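You operate a simulated robot arm through the tools that you are given. There is no shell and no other tool.

You run a simulated robot arm. Do the job below in one go: nothing can be reset, and whatever is moved stays where it is left.

TASK
Soak the cream sack's rice in the white tub, then drain it.
Fine: pour it all into the blue-rim basket; fill at the tap past the fill line, not to the brim; wait till the rice is white; put sack and plug back; spill nothing. Set down upright: what you pick out, plug of the white tub.

The check looks at the end state, three seconds after you hand in, the way a careful person would. Anything else that was tipped, shoved, dropped, spilled or broken makes it a failure.

THE ROBOT
A 7-joint arm with a two-finger parallel gripper, fixed in place. Base frame: the origin is on the floor under the middle of its stand, x ahead of it, y to its left, z up; the work surface is at about z = 620. Lengths are in mm, angles in rad, forces in N, time in s.
It reaches about 1247 mm from its shoulder. Its first joint turns from -2.304 to 2.304 rad. Payload 3.91 kg.
Tool frame: the origin (TCP) lies between the finger pads and is the grasp point; the fingertips stand 30 mm ahead of it; z points along the fingers, y is the line along which they close. The gripper opens to 110 mm. The fingers are 20 mm wide and 10 mm thick; the gripper's body (48 by 112 mm) begins 55 mm behind the TCP.
Orientation is that of the tool frame in the base frame, as [roll, pitch, yaw] about the fixed x, y, z axes, in that order (R = Rz(yaw) Ry(pitch) Rx(roll)). With the fingers straight down and closing along the base's y, the tool's x points along the base's -x, its y along +y and its z along -z.

THE INTERFACE
- The arm moves only by the tool move_arm. Its argument "steps" is text: rows parted by semicolons, each of 7 numbers parted by spaces: the gripper command, from -1 (fully open) to 1 (shut), values between in proportion, then the shift along the base's x, y, z in m, then the turn, a rotation vector about the base's x, y, z in rad. In form: grip dx dy dz wx wy wz; .... A call has 1 to 20 rows; each row is the pose to reach, as a shift and turn from the pose commanded when the call began. Each row takes 0.2 s and may step no farther than 50 mm and 0.15 rad from the row before; otherwise, or with a gripper value out of range, the whole call is refused. A pose out of reach is approached as far as the arm can. The call stops where the force on the tool passes 40 N (or 10 N more than at its start, if that is more) or the arm is blocked; 0.2 s more then pass. The fingers move at their own pace (about 108 mm/s each) and stop on an object; they squeeze with about 41 N. The grip force told is the motor's: it shows also when the fingers shut on nothing. Time passes only in rows, and 0.2 s behind the last, so rows that repeat a pose let the fingers close. It gives the time, the measured TCP pose, the force on the tool (base axes), the opening and the grip force at its end, in the units of the frame above (readings bear some noise), with the torque about the TCP (base axes, N m) and any sound that the robot's microphone picked up.
- Cameras (640 x 400 px; columns grow to the right, rows downward): "scene" is fixed at [52.2, 498.9, 1293.7]; the picture's right is [0.98, 0.20, 0.00], its down [0.20, -0.97, -0.17] and it looks along [-0.03, 0.16, -0.99] (base axes); focal length 214 px, centre (320, 200). "wrist" rides on the gripper at [72, 17, -103] in the tool frame; the picture's right is [-0.23, 0.97, 0.00], its down [-0.76, -0.18, -0.62] and it looks along [-0.61, -0.14, 0.78] (tool axes); focal length 222 px, centre (320, 200). There is no depth. A picture from a camera that has moved, and an enlarged one, comes with that camera's place and axes in the base frame and with its lens.
- camera(camera): a new picture of that camera. The clock stands still meanwhile.
- inspect(camera, box): a new picture of the part [left, top, right, bottom] of that camera's present view, enlarged. The clock stands still meanwhile.
- sign_off(): hands the job in; it is judged then, once.

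Places have to be worked out from the pictures, the camera data and where the tool is seen. Open the gripper and draw the arm clear of the work before you hand the job in, unless the task says otherwise.

The tools are called after "Call:" by a JSON object that holds its "fn" and its "kwargs". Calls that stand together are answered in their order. move_arm: Moves the arm, as the interface text tells. Its arguments: {"type":"object","properties":{"steps":{"type":"string"}},"required":["steps"]} The other tools are called the same way: camera (camera) takes a picture; inspect (camera, box) takes an enlarged picture of a part of a camera's view; sign_off () hands the job in.

At the start:

```text
t: 0.0
tool_pos: [515.2, 507.9, 1282.1]
ee_rot: [3.14, 0.001, -3.141]
force: [0.6, -0.2, 0.6]
ft_torque: [0.02, -0.03, 0.0]
gripper_width: 110.2
gripper_force: 0.1
```

scene: 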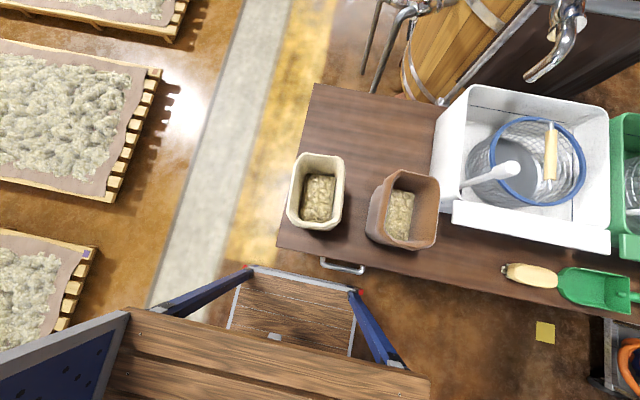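
wrist: 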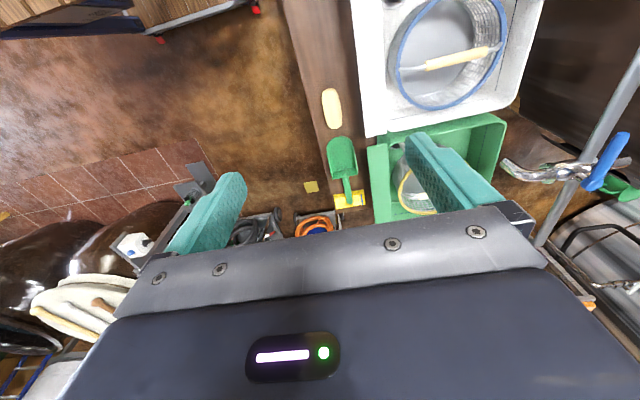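

I'll start by looking closely at the scene's different parts before moving anything.

Call:
{"fn": "inspect", "kwargs": {"camera": "scene", "box": [420, 60, 640, 260]}}

Call:
{"fn": "inspect", "kwargs": {"camera": "scene", "box": [260, 120, 460, 280]}}

Call:
{"fn": "inspect", "kwargs": {"camera": "wrist", "box": [300, 0, 640, 230]}}

Call:
{"fn": "inspect", "kwargs": {"camera": "scene", "box": [340, 0, 640, 120]}}

```text
2.00 times, centred on (530, 160) of scene
camera zoom: at [52.2, 498.9, 1293.7], right [0.98, 0.2, 0.0], down [0.2, -0.97, -0.17], along [-0.03, 0.16, -0.99], focal length 429 px, centre (-100, 280)
```

zoom: 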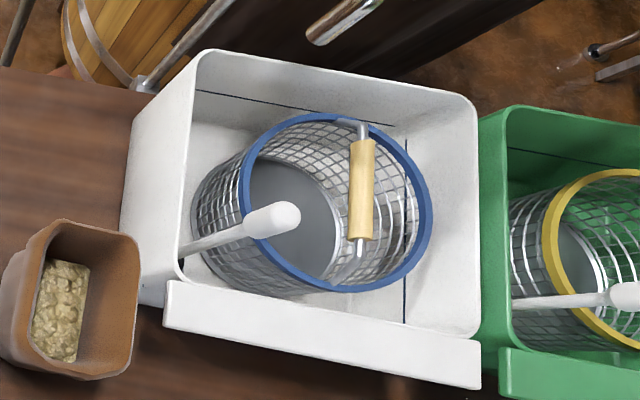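

```text
2.50 times, centred on (360, 200) of scene
camera zoom: at [52.2, 498.9, 1293.7], right [0.98, 0.2, 0.0], down [0.2, -0.97, -0.17], along [-0.03, 0.16, -0.99], focal length 536 px, centre (220, 200)
```

zoom: 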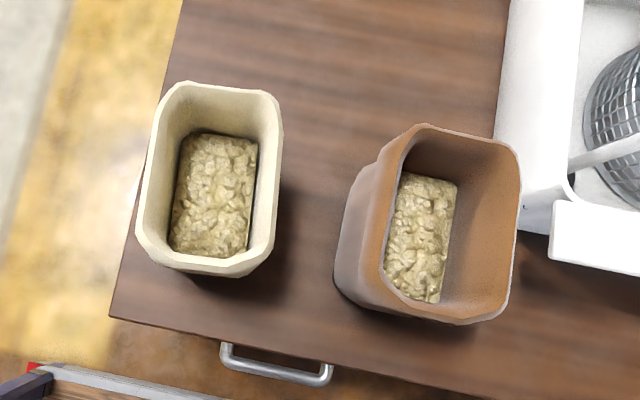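

```text
1.74 times, centred on (470, 115) of wrist
camera zoom: at [443.5, 526.2, 1387.7], right [0.23, 0.97, 0.0], down [0.76, -0.18, 0.62], along [0.61, -0.14, -0.78], focal length 386 px, centre (59, 348)
```

zoom: 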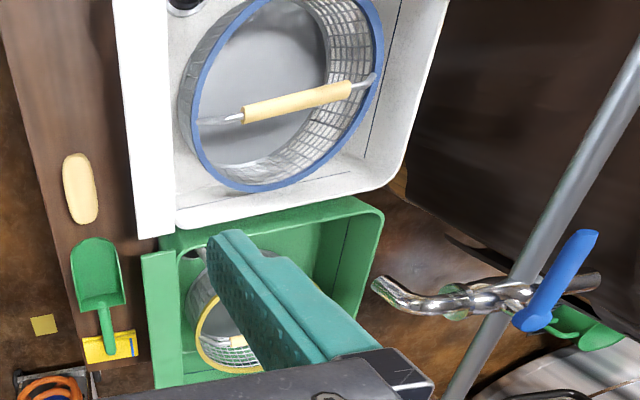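

```text
2.13 times, centred on (490, 60) of scene
camera zoom: at [52.2, 498.9, 1293.7], right [0.98, 0.2, 0.0], down [0.2, -0.97, -0.17], along [-0.03, 0.16, -0.99], focal length 458 px, centre (-43, 499)
```

zoom: 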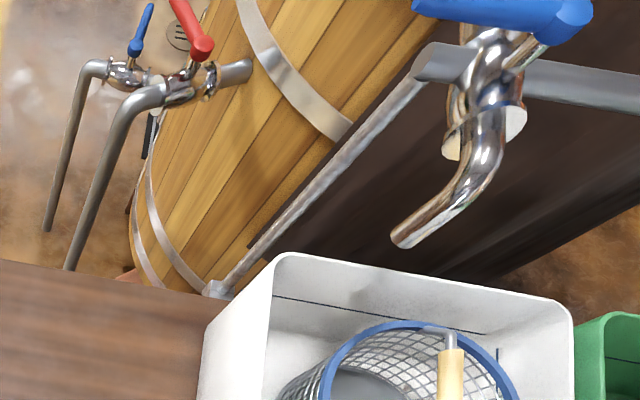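

The white tub seems to span about x 345–700, y 605–950 with its rim near z 800. The tap spout hangs over its back-left part, so I'll turn the wrist camera about the vertical to look at tub and tap from the front.

Call:
{"fn": "move_arm", "kwargs": {"steps": "-1 0 0 0 0 0 0.14; -1 0 0 0 0 0 0.28; -1 0 0 0 0 0 0.42; -1 0 0 0 0 0 0.56; -1 0 0 0 0 0 0.70; -1 0 0 0 0 0 0.84; -1 0 0 0 0 0 0.98; -1 0 0 0 0 0 1.12; -1 0 0 0 0 0 1.26; -1 0 0 0 0 0 1.40; -1 0 0 0 0 0 1.54"}}

Call:
{"fn": "camera", "kwargs": {"camera": "wrist"}}

```text
t: 2.4
tool_pos: [516.2, 509.3, 1283.6]
ee_rot: [3.141, -0.001, -1.601]
force: [0.3, 0.1, 0.9]
ft_torque: [-0.01, -0.03, 0.03]
gripper_width: 110.2
gripper_force: 0.1
```

```text
taken
camera wrist: at [496.8, 437.8, 1387.8], right [-0.97, 0.26, 0.0], down [0.2, 0.76, 0.62], along [0.16, 0.6, -0.78], focal length 222 px, centre (320, 200)
```

wrist: 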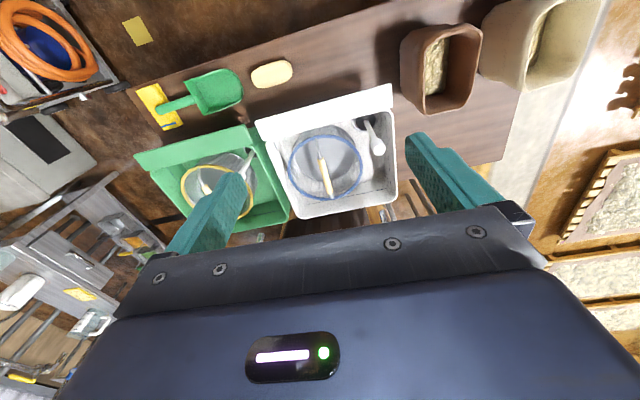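

The view is upside down but shows both tubs; I enlarge the white tub, plug and tap.

Call:
{"fn": "inspect", "kwargs": {"camera": "wrist", "box": [250, 80, 420, 230]}}

Call:
{"fn": "inspect", "kwargs": {"camera": "wrist", "box": [380, 0, 600, 140]}}

Call:
{"fn": "inspect", "kwargs": {"camera": "wrist", "box": [100, 0, 300, 250]}}

```text
2.67 times, centred on (335, 155) of wrist
camera zoom: at [496.8, 437.8, 1387.8], right [-0.97, 0.26, 0.0], down [0.2, 0.76, 0.62], along [0.16, 0.6, -0.78], focal length 592 px, centre (280, 320)
```

zoom: 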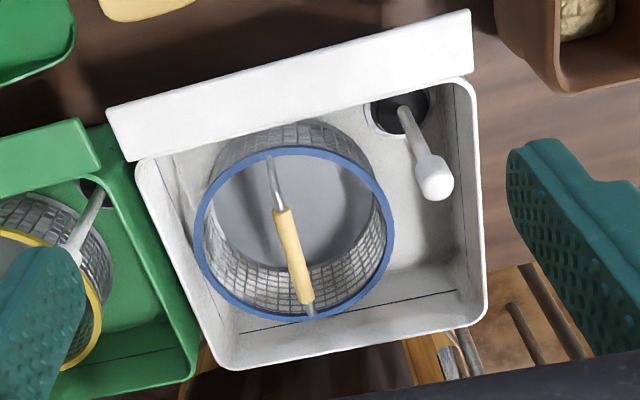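

```text
2.86 times, centred on (490, 70) of wrist
camera zoom: at [496.8, 437.8, 1387.8], right [-0.97, 0.26, 0.0], down [0.2, 0.76, 0.62], along [0.16, 0.6, -0.78], focal length 635 px, centre (-166, 571)
```

zoom: 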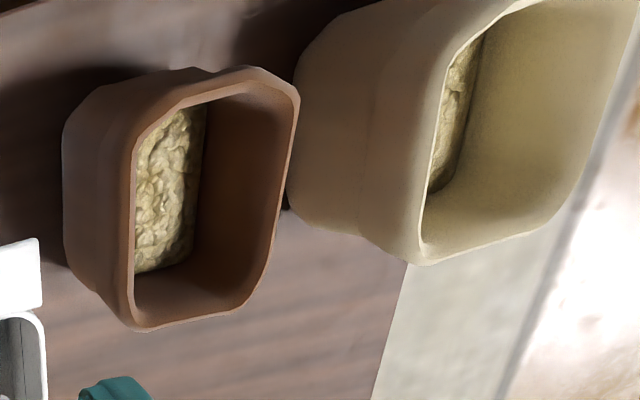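

```text
1.60 times, centred on (200, 125) of wrist
camera zoom: at [496.8, 437.8, 1387.8], right [-0.97, 0.26, 0.0], down [0.2, 0.76, 0.62], along [0.16, 0.6, -0.78], focal length 355 px, centre (512, 320)
```

zoom: 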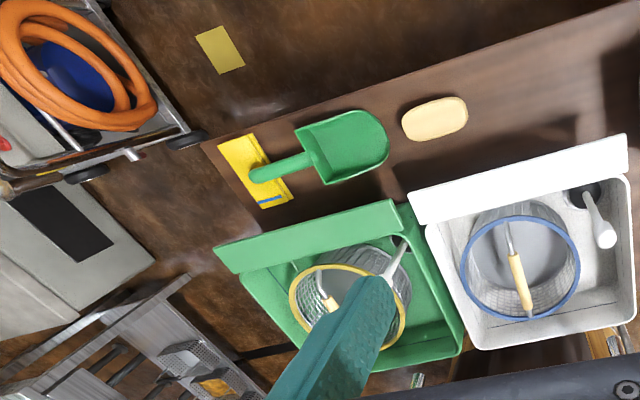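

The plug (white rod with bulb) stands in the dark drain at the tub's front-left corner, and the basket with its upright handle is beside it. Next I tilt the wrist up a bit to see the tap behind the tub.

Call:
{"fn": "move_arm", "kwargs": {"steps": "-1 -0.02 -0.03 0 0.1 0 0; -1 -0.04 -0.06 0 0.2 0 0; -1 -0.06 -0.09 0 0.3 0 0; -1 -0.08 -0.12 0 0.4 0 0; -1 -0.10 -0.15 0 0.5 0 0"}}

Call:
{"fn": "camera", "kwargs": {"camera": "wrist"}}

```text
t: 3.6
tool_pos: [415.6, 359.0, 1283.6]
ee_rot: [3.124, 0.501, -1.606]
force: [0.2, 0.5, -0.3]
ft_torque: [0.03, 0.04, 0.01]
gripper_width: 110.2
gripper_force: 0.1
```

```text
taken
camera wrist: at [397.2, 245.5, 1341.4], right [-0.97, 0.23, 0.12], down [0.2, 0.36, 0.91], along [0.16, 0.9, -0.4], focal length 222 px, centre (320, 200)
```

wrist: 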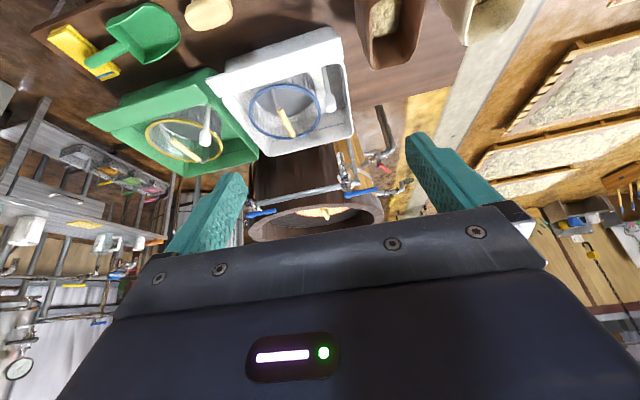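

Call:
{"fn": "inspect", "kwargs": {"camera": "wrist", "box": [200, 20, 440, 230]}}

Call:
{"fn": "inspect", "kwargs": {"camera": "wrist", "box": [240, 130, 420, 230]}}

```text
1.90 times, centred on (320, 125) of wrist
camera zoom: at [397.2, 245.5, 1341.4], right [-0.97, 0.23, 0.12], down [0.2, 0.36, 0.91], along [0.16, 0.9, -0.4], focal length 423 px, centre (320, 343)
```

zoom: 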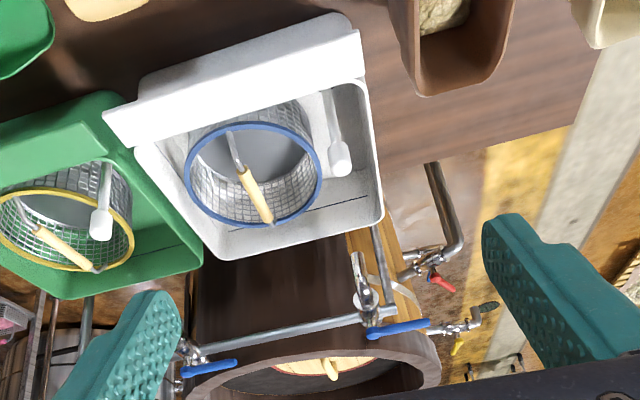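

```text
3.56 times, centred on (330, 180) of wrist
camera zoom: at [397.2, 245.5, 1341.4], right [-0.97, 0.23, 0.12], down [0.2, 0.36, 0.91], along [0.16, 0.9, -0.4], focal length 790 px, centre (284, 271)
```

zoom: 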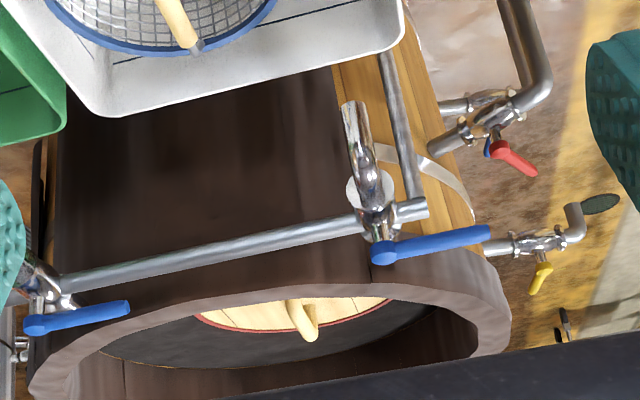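

The tap spout tip triangulates to about (427, 923, 873) and its blue lever runs from a pivot near (425, 1008, 1005) to an end near (316, 1007, 1005). Now I level the tool again and turn it so the wrist camera looks back at the two sacks and the area in front of them.

Call:
{"fn": "move_arm", "kwargs": {"steps": "-1 0 0.03 0 -0.1 0 0; -1 0 0.06 0 -0.2 0 0; -1 0 0.09 0 -0.3 0 0; -1 0 0.12 0 -0.4 0 0; -1 0 0.15 0 -0.5 0 0"}}

Call:
{"fn": "move_arm", "kwargs": {"steps": "-1 0 0 0 0 0 0.14; -1 0 0 0 0 0 0.28; -1 0 0 0 0 0 0.42; -1 0 0 0 0 0 0.56; -1 0 0 0 0 0 0.70; -1 0 0 0 0 0 0.84; -1 0 0 0 0 0 0.98; -1 0 0 0 0 0 1.12; -1 0 0 0 0 0 1.26; -1 0 0 0 0 0 1.40; -1 0 0 0 0 0 1.54"}}

Call:
{"fn": "camera", "kwargs": {"camera": "wrist"}}

Call:
{"fn": "camera", "kwargs": {"camera": "scene"}}

```text
t: 4.8
tool_pos: [414.1, 508.0, 1284.6]
ee_rot: [-3.138, 0.001, -1.602]
force: [-0.6, 0.3, 1.0]
ft_torque: [0.07, -0.03, 0.01]
gripper_width: 110.1
gripper_force: 0.0
```

```text
t: 7.2
tool_pos: [415.0, 509.2, 1282.9]
ee_rot: [3.141, -0.001, -0.059]
force: [-0.2, 0.3, 0.3]
ft_torque: [0.0, 0.0, 0.03]
gripper_width: 110.1
gripper_force: 0.0
```

```text
taken
camera wrist: at [487.2, 488.0, 1387.7], right [-0.28, -0.96, 0.0], down [-0.75, 0.22, 0.62], along [-0.6, 0.18, -0.78], focal length 222 px, centre (320, 200)
```

wrist: 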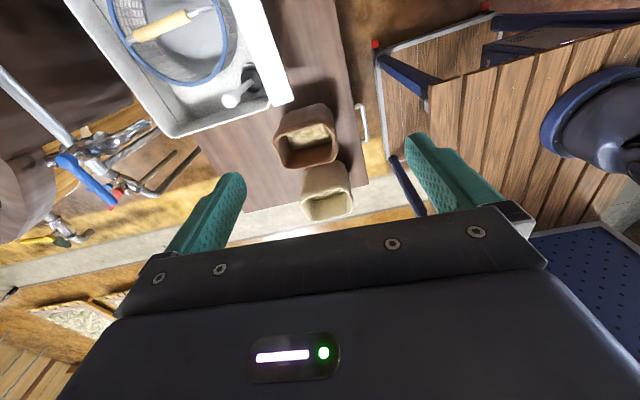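

```text
taken
```

scene: 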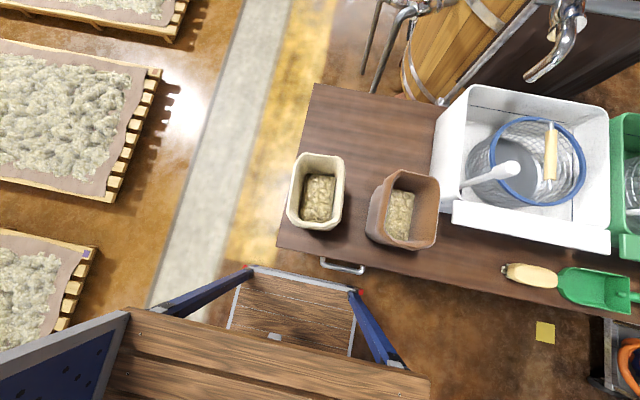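

Call:
{"fn": "inspect", "kwargs": {"camera": "wrist", "box": [240, 60, 400, 230]}}

Call:
{"fn": "inspect", "kwargs": {"camera": "wrist", "box": [0, 90, 260, 250]}}

Call:
{"fn": "inspect", "kwargs": {"camera": "wrist", "box": [360, 0, 640, 240]}}

```text
2.35 times, centred on (320, 145) of wrist
camera zoom: at [487.2, 488.0, 1387.7], right [-0.28, -0.96, 0.0], down [-0.75, 0.22, 0.62], along [-0.6, 0.18, -0.78], focal length 523 px, centre (320, 329)
```

zoom: 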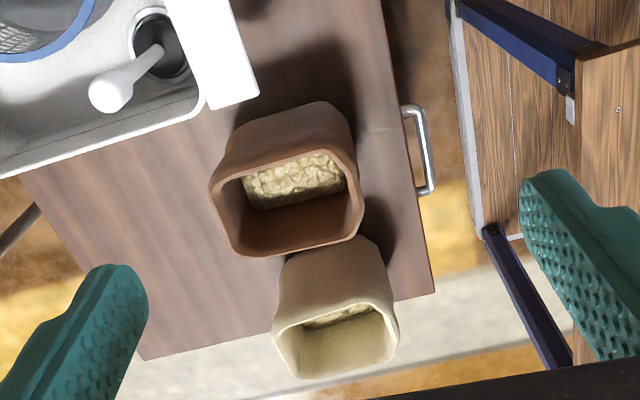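

```text
2.46 times, centred on (130, 170) of wrist
camera zoom: at [487.2, 488.0, 1387.7], right [-0.28, -0.96, 0.0], down [-0.75, 0.22, 0.62], along [-0.6, 0.18, -0.78], focal length 547 px, centre (788, 274)
```

zoom: 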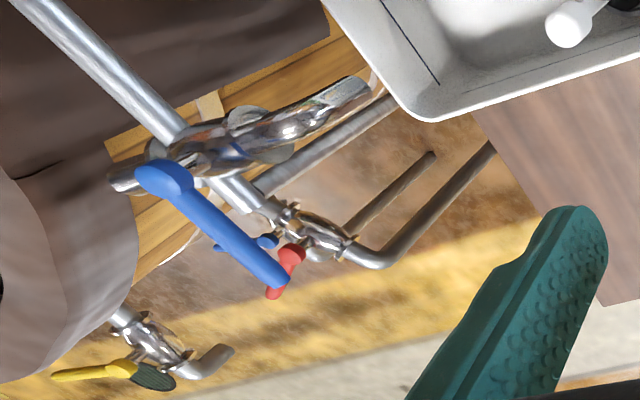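

```text
1.67 times, centred on (500, 120) of wrist
camera zoom: at [487.2, 488.0, 1387.7], right [-0.28, -0.96, 0.0], down [-0.75, 0.22, 0.62], along [-0.6, 0.18, -0.78], focal length 370 px, centre (20, 333)
```

zoom: 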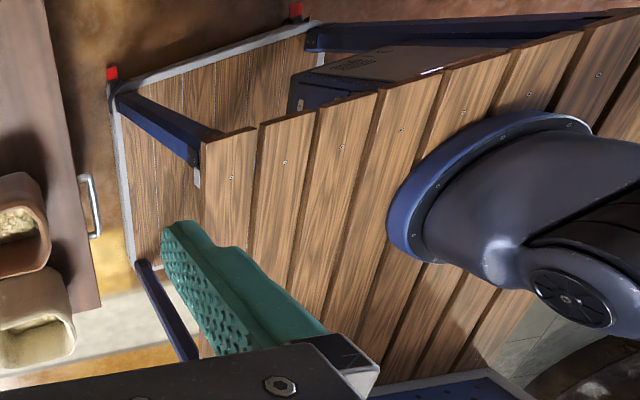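

The sacks look like open, slightly tapered boxes; the cream one's mouth is about 100 mm wide (x) by 155 mm long (y) with its rim near z 836. I plan to grip it with the fingers horizontal (pointing +y) and roll about y to pour, so I first test that orientation in free space.

Call:
{"fn": "move_arm", "kwargs": {"steps": "-1 0 0 0 0 0 0.14; -1 0 0 0 0 0 0.28; -1 0 0 0 0 0 0.42; -1 0 0 0 0 0 0.56; -1 0 0 0 0 0 0.70; -1 0 0 0 0 0 0.84; -1 0 0 0 0 0 0.98; -1 0 0 0 0 0 1.12; -1 0 0 0 0 0 1.26; -1 0 0 0 0 0 1.40; -1 0 0 0 0 0 1.54; -1 0 0 0 0 0 1.63"}}

Call:
{"fn": "move_arm", "kwargs": {"steps": "-1 0 0 0 0.14 0 0; -1 0 0 0 0.28 0 0; -1 0 0 0 0.42 0 0; -1 0 0 0 0.56 0 0; -1 0 0 0 0.70 0 0; -1 0 0 0 0.84 0 0; -1 0 0 0 0.98 0 0; -1 0 0 0 1.12 0 0; -1 0 0 0 1.26 0 0; -1 0 0 0 1.40 0 0; -1 0 0 0 1.54 0 0; -1 0 0 0 1.57 0 0"}}

```text
t: 9.8
tool_pos: [415.3, 508.2, 1285.4]
ee_rot: [3.141, -0.002, 1.572]
force: [-0.5, 0.2, 0.6]
ft_torque: [0.03, -0.06, 0.02]
gripper_width: 110.1
gripper_force: 0.0
```

```text
t: 12.4
tool_pos: [415.5, 508.8, 1282.1]
ee_rot: [-1.18, -1.568, -0.39]
force: [-0.5, 0.3, 0.8]
ft_torque: [0.06, -0.02, -0.03]
gripper_width: 109.7
gripper_force: 0.1
```

The horizontal pose is reachable; now I test the pouring roll of 2.3 rad about +y in free space.

Call:
{"fn": "move_arm", "kwargs": {"steps": "-1 0 0 0 0 0.14 0; -1 0 0 0 0 0.28 0; -1 0 0 0 0 0.42 0; -1 0 0 0 0 0.56 0; -1 0 0 0 0 0.70 0; -1 0 0 0 0 0.84 0; -1 0 0 0 0 0.98 0; -1 0 0 0 0 1.12 0; -1 0 0 0 0 1.26 0; -1 0 0 0 0 1.40 0; -1 0 0 0 0 1.54 0; -1 0 0 0 0 1.68 0; -1 0 0 0 0 1.82 0; -1 0 0 0 0 1.96 0; -1 0 0 0 0 2.1 0; -1 0 0 0 0 2.24 0; -1 0 0 0 0 2.38 0"}}

Call:
{"fn": "camera", "kwargs": {"camera": "wrist"}}

```text
t: 16.0
tool_pos: [416.9, 509.1, 1282.2]
ee_rot: [-1.569, 0.812, 0.001]
force: [-1.2, 0.2, 1.2]
ft_torque: [0.01, 0.02, 0.01]
gripper_width: 109.9
gripper_force: 0.0
```

```text
taken
camera wrist: at [453.8, 406.0, 1219.9], right [-0.86, 0.0, -0.5], down [-0.39, -0.62, 0.68], along [-0.31, 0.78, 0.54], focal length 222 px, centre (320, 200)
```

wrist: 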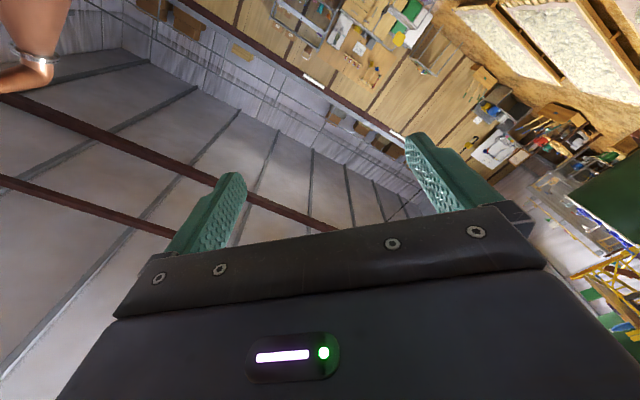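

The roll works to 2.38 rad. I roll back and bring the tool, still horizontal, towards the front of the cream sack for a better look.

Call:
{"fn": "move_arm", "kwargs": {"steps": "-1 0 0 0 0 -0.14 0; -1 0 0 0 0 -0.28 0; -1 0 0 0 0 -0.42 0; -1 0 0 0 0 -0.56 0; -1 0 0 0 0 -0.70 0; -1 0 0 0 0 -0.84 0; -1 0 0 0 0 -0.98 0; -1 0 0 0 0 -1.12 0; -1 0 0 0 0 -1.26 0; -1 0 0 0 0 -1.40 0; -1 0 0 0 0 -1.54 0; -1 0 0 0 0 -1.68 0; -1 0 0 0 0 -1.82 0; -1 0 0 0 0 -1.96 0; -1 0 0 0 0 -2.1 0; -1 0 0 0 0 -2.24 0; -1 0 0 0 0 -2.38 0"}}

Call:
{"fn": "move_arm", "kwargs": {"steps": "-1 -0.03 -0.005 -0.03 0 0 0; -1 -0.06 -0.01 -0.06 0 0 0; -1 -0.09 -0.015 -0.09 0 0 0; -1 -0.12 -0.02 -0.12 0 0 0; -1 -0.15 -0.025 -0.15 0 0 0; -1 -0.18 -0.03 -0.18 0 0 0; -1 -0.21 -0.035 -0.21 0 0 0; -1 -0.24 -0.04 -0.24 0 0 0; -1 -0.27 -0.05 -0.26 0 0 0; -1 -0.30 -0.07 -0.28 0 0 0; -1 -0.33 -0.09 -0.30 0 0 0"}}

Call:
{"fn": "camera", "kwargs": {"camera": "wrist"}}

Call:
{"fn": "camera", "kwargs": {"camera": "scene"}}

```text
t: 19.6
tool_pos: [416.5, 509.5, 1282.6]
ee_rot: [-2.289, -1.57, 0.716]
force: [0.0, -0.4, 0.5]
ft_torque: [0.02, 0.0, -0.02]
gripper_width: 110.2
gripper_force: 0.0
```

```text
t: 22.0
tool_pos: [77.9, 496.5, 967.4]
ee_rot: [-1.684, -1.568, 0.112]
force: [-0.6, -0.3, -0.2]
ft_torque: [0.01, -0.01, -0.08]
gripper_width: 110.0
gripper_force: 0.1
out of reach, approached as far as the arm can: row 6, 7, 8, 9, 10, 11
```

```text
taken
camera wrist: at [95.1, 393.8, 1041.5], right [0.97, 0.0, -0.23], down [-0.18, -0.62, -0.76], along [-0.14, 0.78, -0.61], focal length 222 px, centre (320, 200)
```

wrist: 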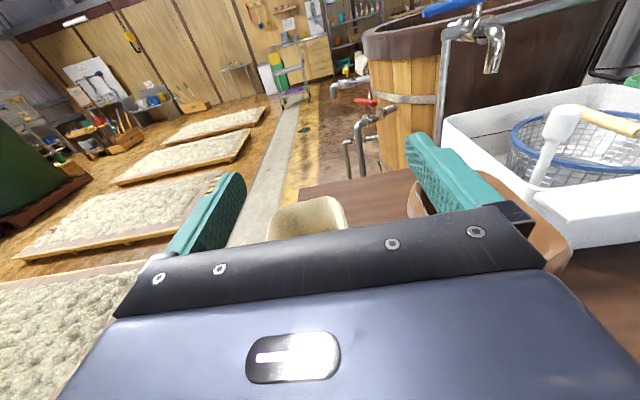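

```text
taken
```

scene: 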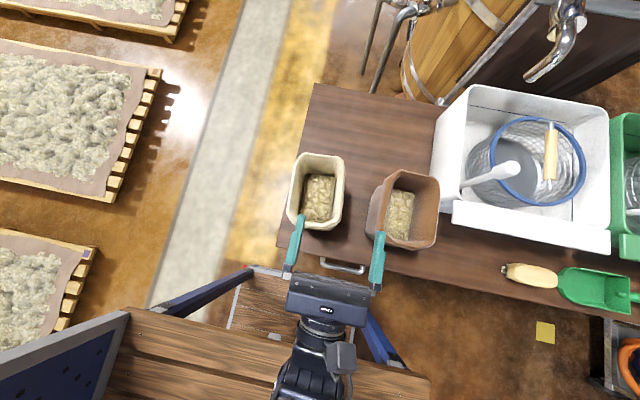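

With the tool horizontal the arm can't come nearer than about y = 496 here, because the robot's platform and folded elbow limit it. A 30° downward tilt should give more room, so I tilt down and look at the sack from above.

Call:
{"fn": "move_arm", "kwargs": {"steps": "-1 -0.01 0.03 0.02 -0.1 0 0; -1 -0.02 0.06 0.04 -0.2 0 0; -1 -0.03 0.08 0.06 -0.3 0 0; -1 -0.04 0.08 0.08 -0.4 0 0; -1 -0.05 0.08 0.10 -0.5236 0 0"}}

Call:
{"fn": "camera", "kwargs": {"camera": "wrist"}}

```text
t: 23.2
tool_pos: [38.0, 585.6, 1061.2]
ee_rot: [-3.121, -1.044, 1.558]
force: [0.1, -0.2, 0.5]
ft_torque: [0.01, -0.04, -0.02]
gripper_width: 109.8
gripper_force: 0.1
out of reach, approached as far as the arm can: row 5
```

```text
taken
camera wrist: at [57.1, 533.6, 1176.4], right [0.97, -0.11, -0.21], down [-0.18, -0.92, -0.34], along [-0.15, 0.37, -0.92], focal length 222 px, centre (320, 200)
```

wrist: 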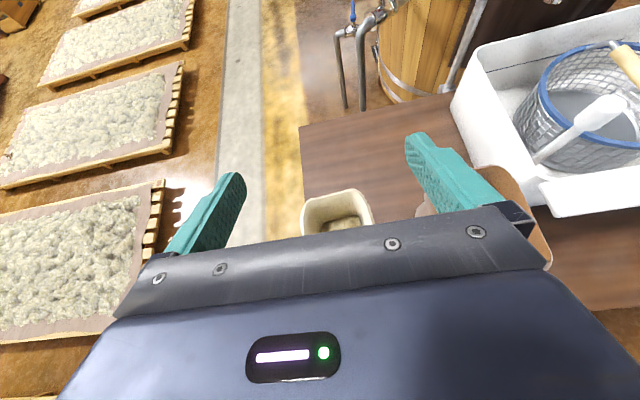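

The gripper hides the sack from this spot, so I move it aside to the right and take enlarged pictures of the cream sack from the scene camera.

Call:
{"fn": "move_arm", "kwargs": {"steps": "-1 0.05 0 0.01 0 0 0; -1 0.10 0 0.02 0 0 0; -1 0.15 -0.01 0.03 0 0 0; -1 0.20 -0.02 0.04 0 0 0; -1 0.25 -0.03 0.05 0 0 0; -1 0.30 -0.04 0.05 0 0 0; -1 0.34 -0.05 0.05 0 0 0"}}

Call:
{"fn": "inspect", "kwargs": {"camera": "scene", "box": [270, 140, 370, 240]}}

Call:
{"fn": "camera", "kwargs": {"camera": "wrist"}}

```text
refused: row 1 steps farther than a row can; nothing moved
```

```text
4.00 times, centred on (320, 190) of scene
camera zoom: at [52.2, 498.9, 1293.7], right [0.98, 0.2, 0.0], down [0.2, -0.97, -0.17], along [-0.03, 0.16, -0.99], focal length 858 px, centre (320, 240)
```

zoom: 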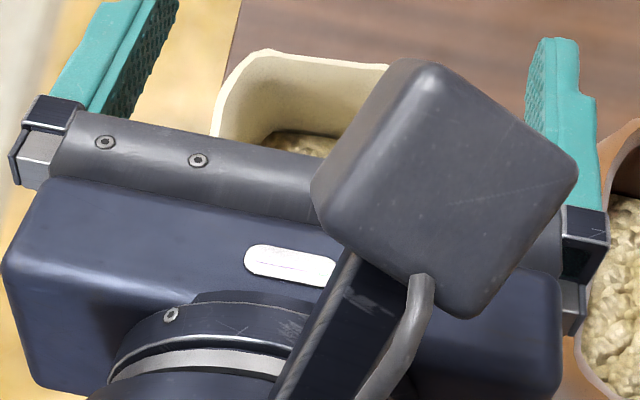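

```text
taken
camera wrist: at [57.1, 533.6, 1176.4], right [0.97, -0.11, -0.21], down [-0.18, -0.92, -0.34], along [-0.15, 0.37, -0.92], focal length 222 px, centre (320, 200)
```

wrist: 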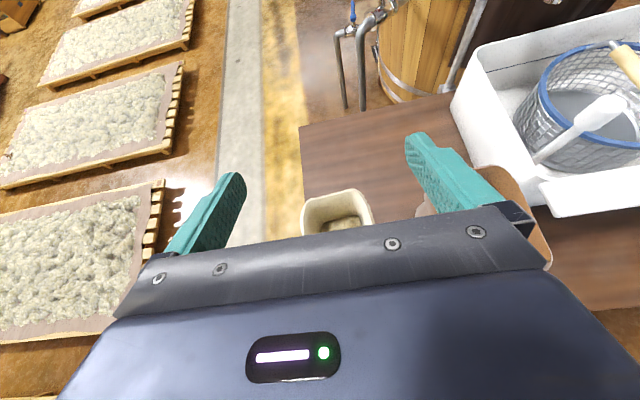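

The step was slightly too long; I repeat with shorter steps.

Call:
{"fn": "move_arm", "kwargs": {"steps": "-1 0.04 0 0.01 0 0 0; -1 0.08 0 0.02 0 0 0; -1 0.12 -0.01 0.03 0 0 0; -1 0.16 -0.02 0.04 0 0 0; -1 0.20 -0.03 0.05 0 0 0; -1 0.24 -0.04 0.05 0 0 0; -1 0.28 -0.05 0.05 0 0 0; -1 0.32 -0.05 0.05 0 0 0; -1 0.36 -0.05 0.05 0 0 0"}}

Call:
{"fn": "inspect", "kwargs": {"camera": "scene", "box": [270, 140, 370, 240]}}

Call:
{"fn": "camera", "kwargs": {"camera": "wrist"}}

```text
t: 25.2
tool_pos: [399.9, 534.7, 1111.8]
ee_rot: [-3.136, -1.046, 1.567]
force: [0.0, 0.1, 0.5]
ft_torque: [0.0, -0.05, -0.01]
gripper_width: 110.1
gripper_force: 0.0
```

```text
4.00 times, centred on (320, 190) of scene
camera zoom: at [52.2, 498.9, 1293.7], right [0.98, 0.2, 0.0], down [0.2, -0.97, -0.17], along [-0.03, 0.16, -0.99], focal length 858 px, centre (320, 240)
```

zoom: 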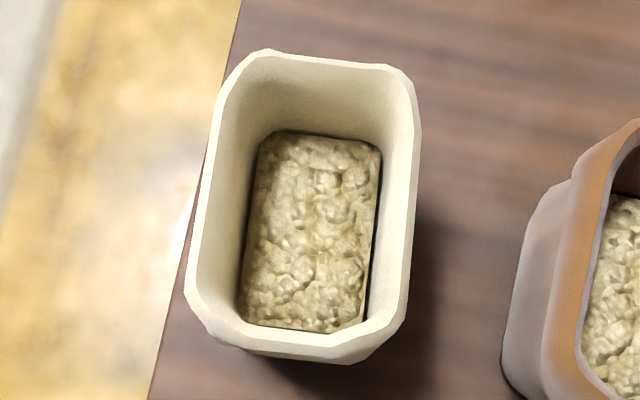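

```text
taken
camera wrist: at [416.8, 481.2, 1227.9], right [0.97, -0.11, -0.2], down [-0.18, -0.92, -0.35], along [-0.14, 0.37, -0.92], focal length 222 px, centre (320, 200)
```

wrist: 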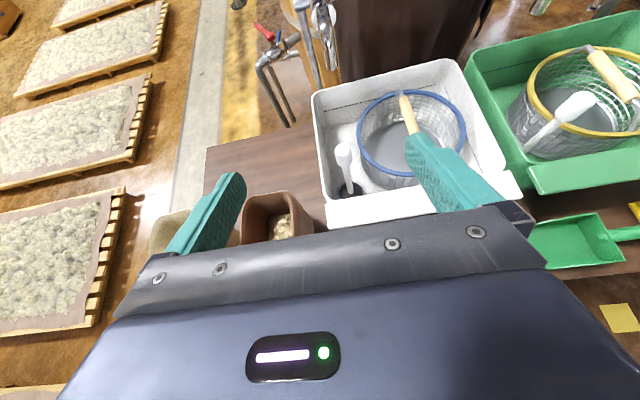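

The cream sack is tapered: about 118×167 mm at the rim (z≈820), roughly 95 mm wide near z 710, centre (25, 601), long axis turned about +0.11 rad. I'll approach its body from the front, first moving to a staging point with a 40° tilt.

Call:
{"fn": "move_arm", "kwargs": {"steps": "-1 -0.025 -0.011 -0.027 -0.03 0 0; -1 -0.05 -0.022 -0.054 -0.06 0 0; -1 -0.075 -0.033 -0.081 -0.09 0 0; -1 -0.1 -0.044 -0.108 -0.12 0 0; -1 -0.125 -0.055 -0.135 -0.15 0 0; -1 -0.15 -0.065 -0.162 -0.1745 0 0"}}

Call:
{"fn": "move_arm", "kwargs": {"steps": "-1 -0.03 0 -0.03 0 0 0.03; -1 -0.06 0 -0.05 0 0 0.06; -1 -0.09 0 -0.07 0 0 0.09; -1 -0.12 0 -0.09 0 0 0.11; -1 -0.15 0 -0.11 0 0 0.11"}}

Call:
{"fn": "camera", "kwargs": {"camera": "wrist"}}

Call:
{"fn": "camera", "kwargs": {"camera": "scene"}}

```text
t: 26.6
tool_pos: [248.3, 469.7, 947.9]
ee_rot: [-3.137, -0.872, 1.565]
force: [-0.6, 0.1, 0.0]
ft_torque: [0.0, 0.03, 0.04]
gripper_width: 109.9
gripper_force: 0.0
```

```text
t: 27.8
tool_pos: [98.4, 469.5, 839.5]
ee_rot: [-3.138, -0.874, 1.675]
force: [0.3, -0.4, -0.1]
ft_torque: [0.01, 0.01, 0.0]
gripper_width: 110.0
gripper_force: 0.1
```

```text
taken
camera wrist: at [119.1, 439.4, 963.6], right [0.98, -0.04, -0.18], down [-0.07, -0.98, -0.18], along [-0.16, 0.19, -0.97], focal length 222 px, centre (320, 200)
```

wrist: 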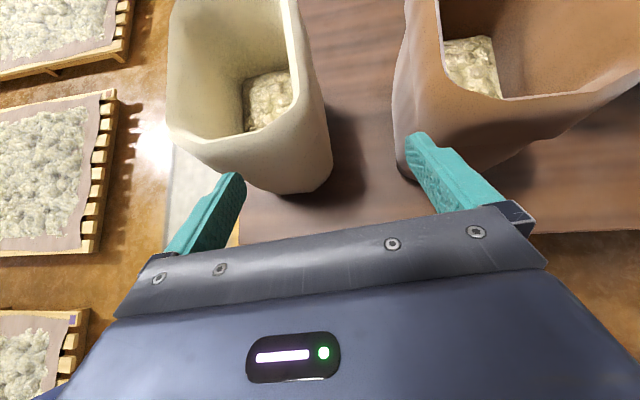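

```text
taken
```

scene: 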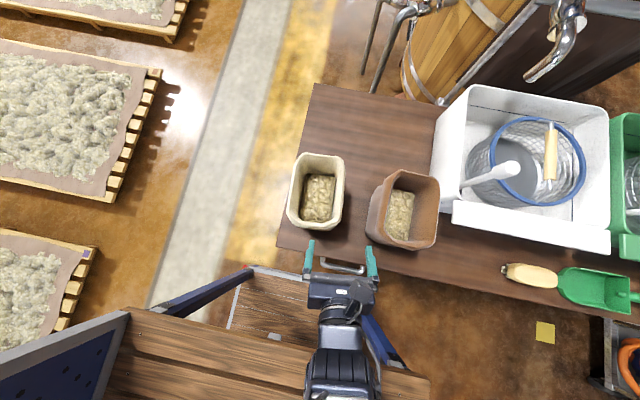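

Good close view; I enlarge the cream sack to measure its front edge and base.

Call:
{"fn": "inspect", "kwargs": {"camera": "wrist", "box": [150, 0, 350, 210]}}

Call:
{"fn": "inspect", "kwargs": {"camera": "scene", "box": [270, 140, 400, 300]}}

```text
1.90 times, centred on (250, 105) of wrist
camera zoom: at [119.1, 439.4, 963.6], right [0.98, -0.04, -0.18], down [-0.07, -0.98, -0.18], along [-0.16, 0.19, -0.97], focal length 423 px, centre (453, 381)
```

zoom: 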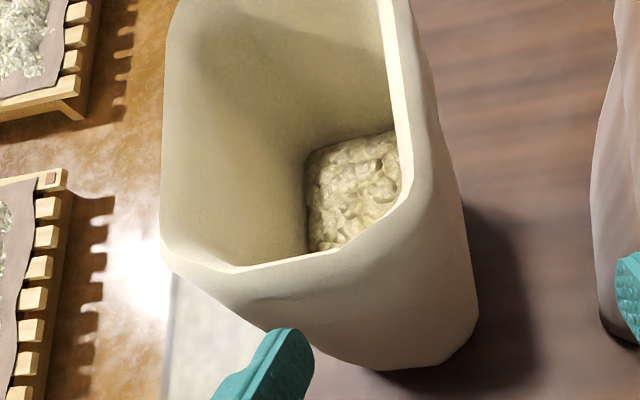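

```text
2.50 times, centred on (335, 220) of scene
camera zoom: at [52.2, 498.9, 1293.7], right [0.98, 0.2, 0.0], down [0.2, -0.97, -0.17], along [-0.03, 0.16, -0.99], focal length 536 px, centre (282, 150)
```

zoom: 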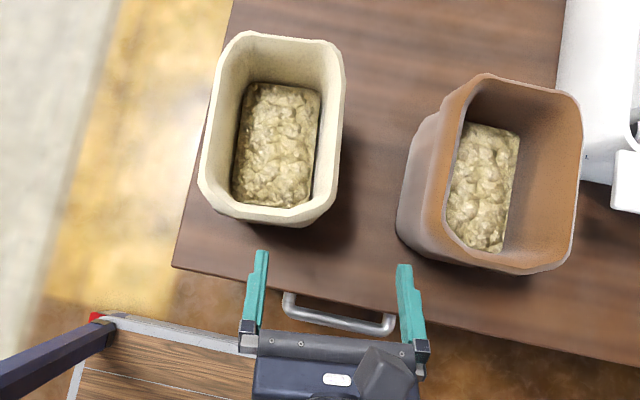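

The body is nearly as wide as the rim (about 117 mm), too wide for the 110 mm gripper, so instead I'll pinch its thick right wall from above with the fingers tilted, and pour by rolling towards -x over the right half of the basket. First I test that pour motion empty, at the real place, so I back out to the right.

Call:
{"fn": "move_arm", "kwargs": {"steps": "-1 0.03 0 0.025 0 0 -0.02; -1 0.06 0 0.05 0 0 -0.04; -1 0.09 0 0.07 0 0 -0.06; -1 0.12 0 0.09 0 0 -0.08; -1 0.15 0 0.11 0 0 -0.104; -1 0.18 0.01 0.14 0 0 -0.104; -1 0.21 0.02 0.17 0 0 -0.104; -1 0.24 0.04 0.20 0 0 -0.104; -1 0.27 0.06 0.23 0 0 -0.104; -1 0.30 0.08 0.26 0 0 -0.104; -1 0.33 0.10 0.29 0 0 -0.104"}}

Call:
{"fn": "move_arm", "kwargs": {"steps": "-1 0.025 0.035 0 -0.05 0 0; -1 0.05 0.07 0 -0.1 0 0; -1 0.075 0.105 0 -0.1745 0 0; -1 0.1 0.14 0 -0.1745 0 0; -1 0.125 0.175 0 -0.1745 0 0; -1 0.15 0.195 0 -0.1745 0 0; -1 0.18 0.21 0 -0.1745 0 0"}}

```text
t: 30.2
tool_pos: [426.5, 569.5, 1129.3]
ee_rot: [3.142, -0.871, 1.573]
force: [-0.4, -0.2, 0.1]
ft_torque: [-0.02, 0.01, -0.01]
gripper_width: 109.8
gripper_force: 0.1
```

```text
t: 31.8
tool_pos: [608.8, 780.3, 1132.1]
ee_rot: [-3.138, -0.698, 1.572]
force: [0.3, 0.1, 0.0]
ft_torque: [-0.05, -0.01, 0.0]
gripper_width: 109.7
gripper_force: 0.1
```

At (609, 780, 1132) with a 50° tilt; now I test rolling by -2.1 rad about y here with the empty gripper.

Call:
{"fn": "move_arm", "kwargs": {"steps": "-1 0 0 0 0 -0.14 0; -1 0 0 0 0 -0.28 0; -1 0 0 0 0 -0.42 0; -1 0 0 0 0 -0.56 0; -1 0 0 0 0 -0.70 0; -1 0 0 0 0 -0.84 0; -1 0 0 0 0 -0.98 0; -1 0 0 0 0 -1.12 0; -1 0 0 0 0 -1.26 0; -1 0 0 0 0 -1.40 0; -1 0 0 0 0 -1.54 0; -1 0 0 0 0 -1.68 0; -1 0 0 0 0 -1.82 0; -1 0 0 0 0 -1.96 0; -1 0 0 0 0 -2.1 0"}}

Call:
{"fn": "camera", "kwargs": {"camera": "scene"}}

Call:
{"fn": "camera", "kwargs": {"camera": "wrist"}}

```text
t: 35.0
tool_pos: [608.4, 779.7, 1131.6]
ee_rot: [1.15, 0.332, 2.194]
force: [-0.3, 0.8, 0.0]
ft_torque: [-0.04, -0.01, 0.03]
gripper_width: 109.9
gripper_force: 0.1
```

```text
taken
```

scene: 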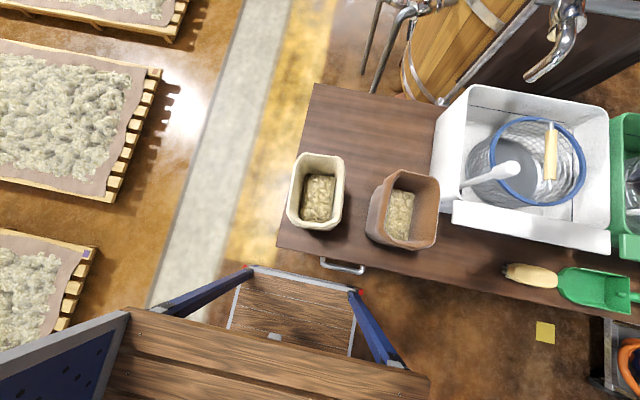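

```text
taken
camera wrist: at [491.6, 769.6, 1083.1], right [-0.37, -0.17, 0.91], down [0.1, -0.98, -0.15], along [0.93, 0.04, 0.38], focal length 222 px, centre (320, 200)
```

wrist: 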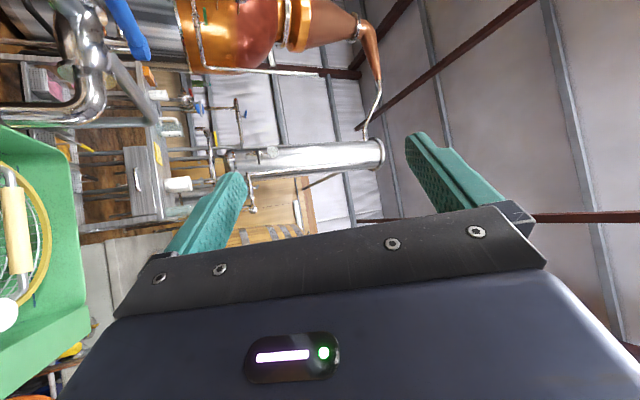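

The roll works. I lower the empty gripper to the planned pour height (TCP about z 945) to make sure the arm reaches there without touching anything.

Call:
{"fn": "move_arm", "kwargs": {"steps": "-1 0 0.004 -0.04 0 0 0; -1 0 0.008 -0.08 0 0 0; -1 0 0.012 -0.12 0 0 0; -1 0 0.016 -0.15 0 0 0; -1 0 0.02 -0.18 0 0 0"}}

Call:
{"fn": "camera", "kwargs": {"camera": "scene"}}

```text
t: 36.2
tool_pos: [607.4, 801.5, 950.8]
ee_rot: [1.152, 0.331, 2.197]
force: [-0.2, 0.5, 0.9]
ft_torque: [-0.08, 0.01, 0.0]
gripper_width: 110.4
gripper_force: 0.0
```

```text
taken
```

scene: 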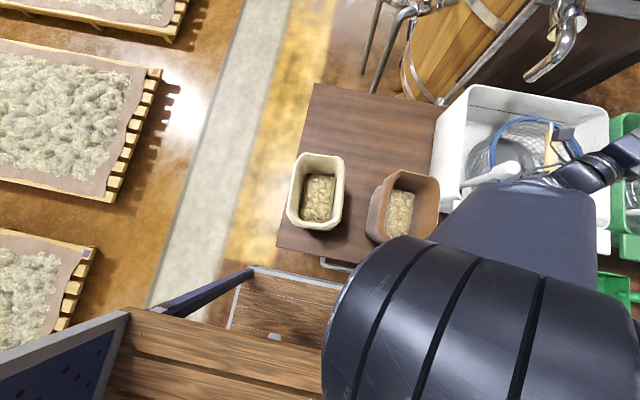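

The pour pose is reachable and clear. I raise again, roll back, and return towards the sack.

Call:
{"fn": "move_arm", "kwargs": {"steps": "-0.1 0 -0.004 0.04 0 0 0; -0.1 0 -0.008 0.08 0 0 0; -0.1 0 -0.012 0.12 0 0 0; -0.1 0 -0.016 0.15 0 0 0; -0.1 0 -0.02 0.18 0 0 0"}}

Call:
{"fn": "move_arm", "kwargs": {"steps": "-0.1 0 0 0 0 0.14 0; -0.1 0 0 0 0 0.28 0; -0.1 0 0 0 0 0.42 0; -0.1 0 0 0 0 0.56 0; -0.1 0 0 0 0 0.70 0; -0.1 0 0 0 0 0.84 0; -0.1 0 0 0 0 0.98 0; -0.1 0 0 0 0 1.12 0; -0.1 0 0 0 0 1.26 0; -0.1 0 0 0 0 1.40 0; -0.1 0 0 0 0 1.54 0; -0.1 0 0 0 0 1.68 0; -0.1 0 0 0 0 1.82 0; -0.1 0 0 0 0 1.96 0; -0.1 0 0 0 0 2.1 0"}}

```text
t: 37.4
tool_pos: [609.8, 781.9, 1129.1]
ee_rot: [1.155, 0.331, 2.196]
force: [0.6, -0.7, -0.3]
ft_torque: [0.01, -0.04, -0.02]
gripper_width: 60.7
gripper_force: 0.1
```

```text
t: 40.6
tool_pos: [608.1, 779.8, 1129.9]
ee_rot: [-3.136, -0.698, 1.571]
force: [-0.9, 0.0, 0.7]
ft_torque: [-0.03, -0.05, 0.0]
gripper_width: 60.5
gripper_force: 0.1
```

The gripper is set to about 60 mm. I move over near the sacks, then to a pre-pinch point in line with the cream sack's right wall.

Call:
{"fn": "move_arm", "kwargs": {"steps": "-0.1 -0.036 -0.018 -0.013 0 0 0; -0.1 -0.072 -0.036 -0.026 0 0 0; -0.1 -0.108 -0.054 -0.039 0 0 0; -0.1 -0.144 -0.072 -0.052 0 0 0; -0.1 -0.18 -0.09 -0.065 0 0 0; -0.1 -0.216 -0.108 -0.078 0 0 0; -0.1 -0.252 -0.126 -0.091 0 0 0; -0.1 -0.288 -0.144 -0.104 0 0 0; -0.1 -0.324 -0.162 -0.117 0 0 0; -0.1 -0.358 -0.18 -0.13 0 0 0"}}

Call:
{"fn": "move_arm", "kwargs": {"steps": "-0.1 -0.03 -0.01 -0.02 0 0 0.02; -0.1 -0.06 -0.02 -0.04 0 0 0.05; -0.1 -0.09 -0.03 -0.065 0 0 0.08; -0.1 -0.12 -0.04 -0.09 0 0 0.11; -0.1 -0.145 -0.05 -0.11 0 0 0.11; -0.1 -0.163 -0.0565 -0.126 0 0 0.11"}}

Call:
{"fn": "camera", "kwargs": {"camera": "wrist"}}

Call:
{"fn": "inspect", "kwargs": {"camera": "scene", "box": [270, 120, 410, 260]}}

```text
t: 42.8
tool_pos: [254.3, 599.8, 998.4]
ee_rot: [-3.137, -0.697, 1.568]
force: [2.5, -0.2, -0.4]
ft_torque: [0.09, 0.19, 0.08]
gripper_width: 60.3
gripper_force: 0.1
```

```text
t: 44.2
tool_pos: [87.1, 544.2, 874.9]
ee_rot: [-3.138, -0.697, 1.683]
force: [-0.4, 0.3, 0.1]
ft_torque: [-0.01, 0.03, -0.01]
gripper_width: 60.3
gripper_force: 0.1
```

```text
taken
camera wrist: at [105.6, 535.6, 1001.7], right [0.99, -0.06, -0.15], down [-0.07, -1.0, -0.01], along [-0.15, 0.02, -0.99], focal length 222 px, centre (320, 200)
```

wrist: 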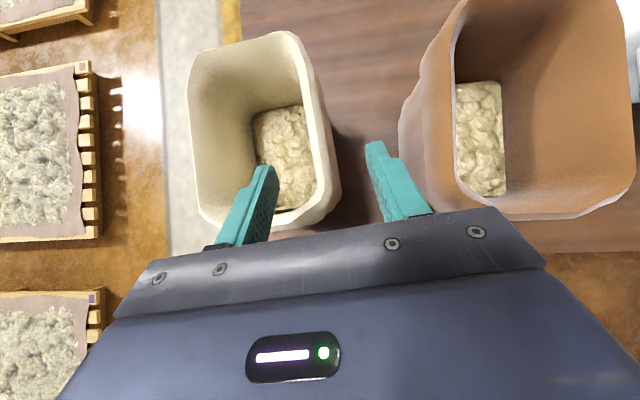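

```text
2.86 times, centred on (340, 190) of scene
camera zoom: at [52.2, 498.9, 1293.7], right [0.98, 0.2, 0.0], down [0.2, -0.97, -0.17], along [-0.03, 0.16, -0.99], focal length 613 px, centre (263, 229)
```

zoom: 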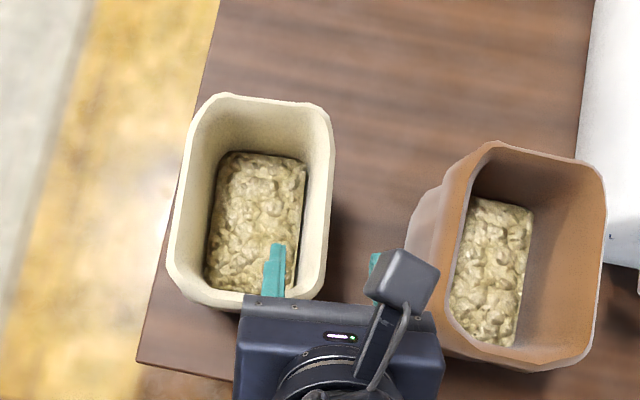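

Fingers straddle the right wall well in line. I enlarge the wrist view to check the wall's position and the rim height before going in.

Call:
{"fn": "inspect", "kwargs": {"camera": "wrist", "box": [170, 20, 410, 250]}}

Call:
{"fn": "inspect", "kwargs": {"camera": "scene", "box": [290, 140, 360, 230]}}

```text
1.74 times, centred on (290, 135) of wrist
camera zoom: at [105.6, 535.6, 1001.7], right [0.99, -0.06, -0.15], down [-0.07, -1.0, -0.01], along [-0.15, 0.02, -0.99], focal length 386 px, centre (372, 313)
```

zoom: 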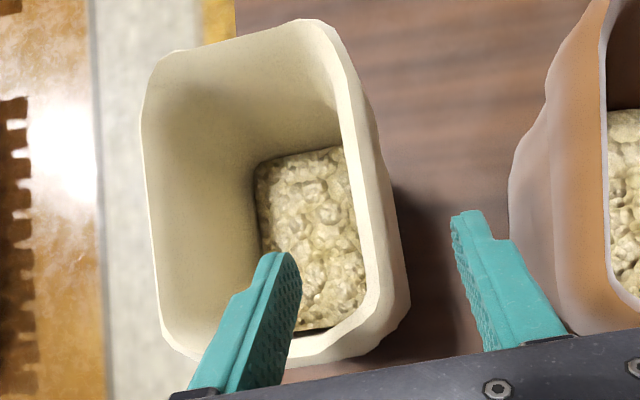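

```text
4.44 times, centred on (325, 185) of scene
camera zoom: at [52.2, 498.9, 1293.7], right [0.98, 0.2, 0.0], down [0.2, -0.97, -0.17], along [-0.03, 0.16, -0.99], focal length 953 px, centre (298, 267)
```

zoom: 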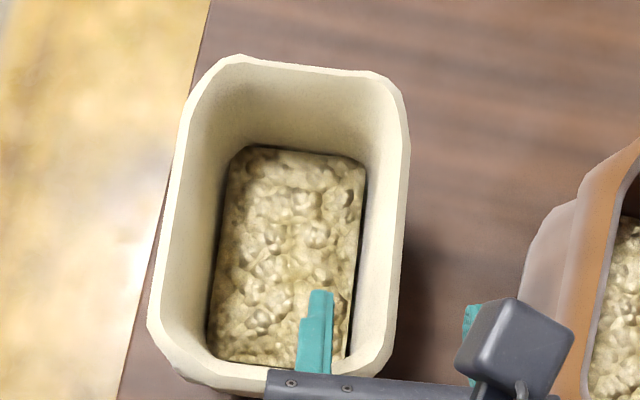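

The rim is at z≈818 and the wall centre at x≈81 near y 600, matching the gripper's line. I slide in along the finger direction by about 92 mm.

Call:
{"fn": "move_arm", "kwargs": {"steps": "-0.1 -0.0017 0.0147 -0.0176 0 0 0; -0.1 -0.0033 0.0294 -0.0353 0 0 0; -0.1 -0.005 0.044 -0.053 0 0 0; -0.1 -0.0066 0.0587 -0.0705 0 0 0; -0.1 -0.0066 0.0587 -0.0705 0 0 0"}}

Call:
{"fn": "camera", "kwargs": {"camera": "wrist"}}

Call:
{"fn": "inspect", "kwargs": {"camera": "scene", "box": [280, 130, 390, 240]}}

```text
t: 45.4
tool_pos: [79.6, 602.2, 804.0]
ee_rot: [-3.138, -0.698, 1.683]
force: [-1.4, 0.3, 2.1]
ft_torque: [-0.13, -0.05, -0.09]
gripper_width: 60.4
gripper_force: 0.1
```

```text
taken
camera wrist: at [97.5, 594.6, 930.9], right [0.99, -0.06, -0.15], down [-0.06, -1.0, -0.01], along [-0.15, 0.02, -0.99], focal length 222 px, centre (320, 200)
```

wrist: 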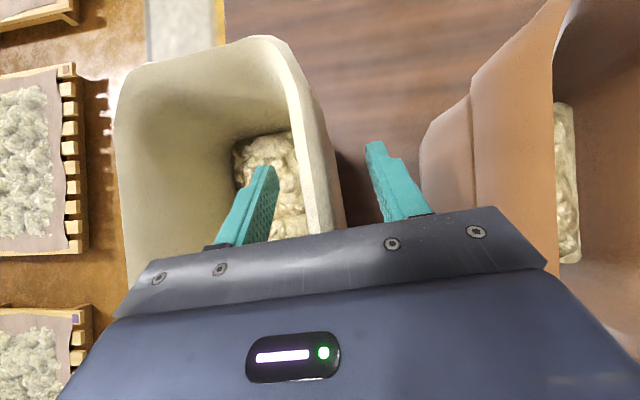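

```text
3.64 times, centred on (335, 185) of scene
camera zoom: at [52.2, 498.9, 1293.7], right [0.98, 0.2, 0.0], down [0.2, -0.97, -0.17], along [-0.03, 0.16, -0.99], focal length 780 px, centre (266, 254)
```

zoom: 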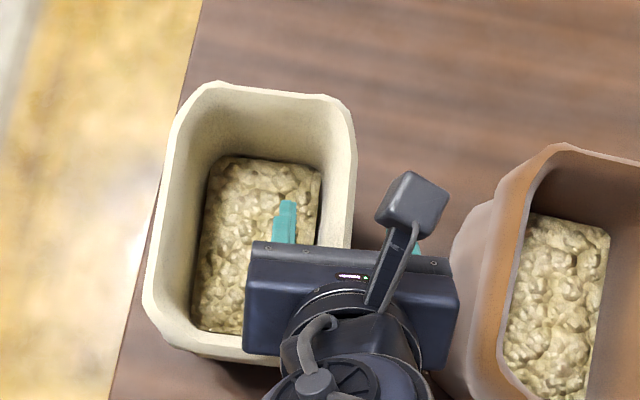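

The wall lies between the fingers with no contact force. I now close on it, stepwise.

Call:
{"fn": "move_arm", "kwargs": {"steps": "0.3 0 0 0 0 0 0; 0.5 0 0 0 0 0 0; 0.65 0 0 0 0 0 0; 0.75 0 0 0 0 0 0; 0.75 0 0 0 0 0 0"}}

Call:
{"fn": "camera", "kwargs": {"camera": "wrist"}}

```text
t: 46.6
tool_pos: [78.9, 603.6, 804.4]
ee_rot: [-3.136, -0.695, 1.682]
force: [-4.3, -0.5, 2.6]
ft_torque: [-0.03, 0.07, -0.03]
gripper_width: 15.5
gripper_force: 1.6
```

```text
taken
camera wrist: at [97.6, 594.4, 931.0], right [0.99, -0.06, -0.15], down [-0.07, -1.0, -0.01], along [-0.15, 0.02, -0.99], focal length 222 px, centre (320, 200)
```

wrist: 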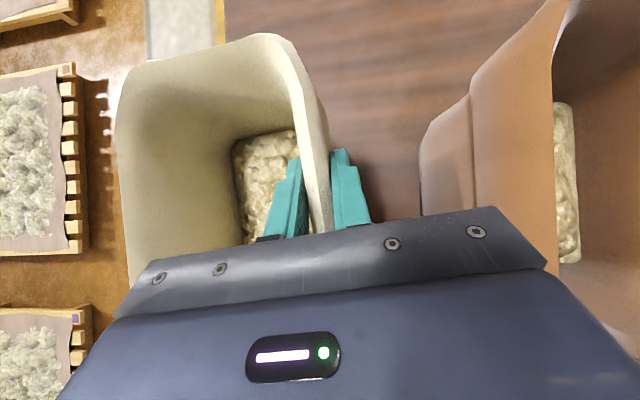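

The fingers are contacting the wall (opening 15.5 mm). I apply full grip.

Call:
{"fn": "move_arm", "kwargs": {"steps": "0.85 0 0 0 0 0 0; 1 0 0 0 0 0 0; 1 0 0 0 0 0 0; 1 0 0 0 0 0 0"}}

Call:
{"fn": "inspect", "kwargs": {"camera": "wrist", "box": [100, 20, 420, 250]}}

```text
t: 47.6
tool_pos: [79.5, 602.6, 803.8]
ee_rot: [-3.138, -0.697, 1.681]
force: [-4.9, -1.0, 3.6]
ft_torque: [-0.56, 0.6, -0.59]
gripper_width: 12.1
gripper_force: 41.0
```

```text
1.74 times, centred on (260, 135) of wrist
camera zoom: at [97.7, 594.3, 930.9], right [0.99, -0.06, -0.15], down [-0.07, -1.0, -0.01], along [-0.15, 0.02, -0.99], focal length 386 px, centre (424, 313)
```

zoom: 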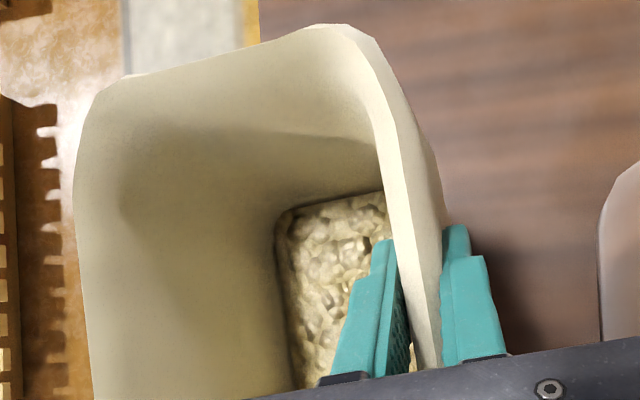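

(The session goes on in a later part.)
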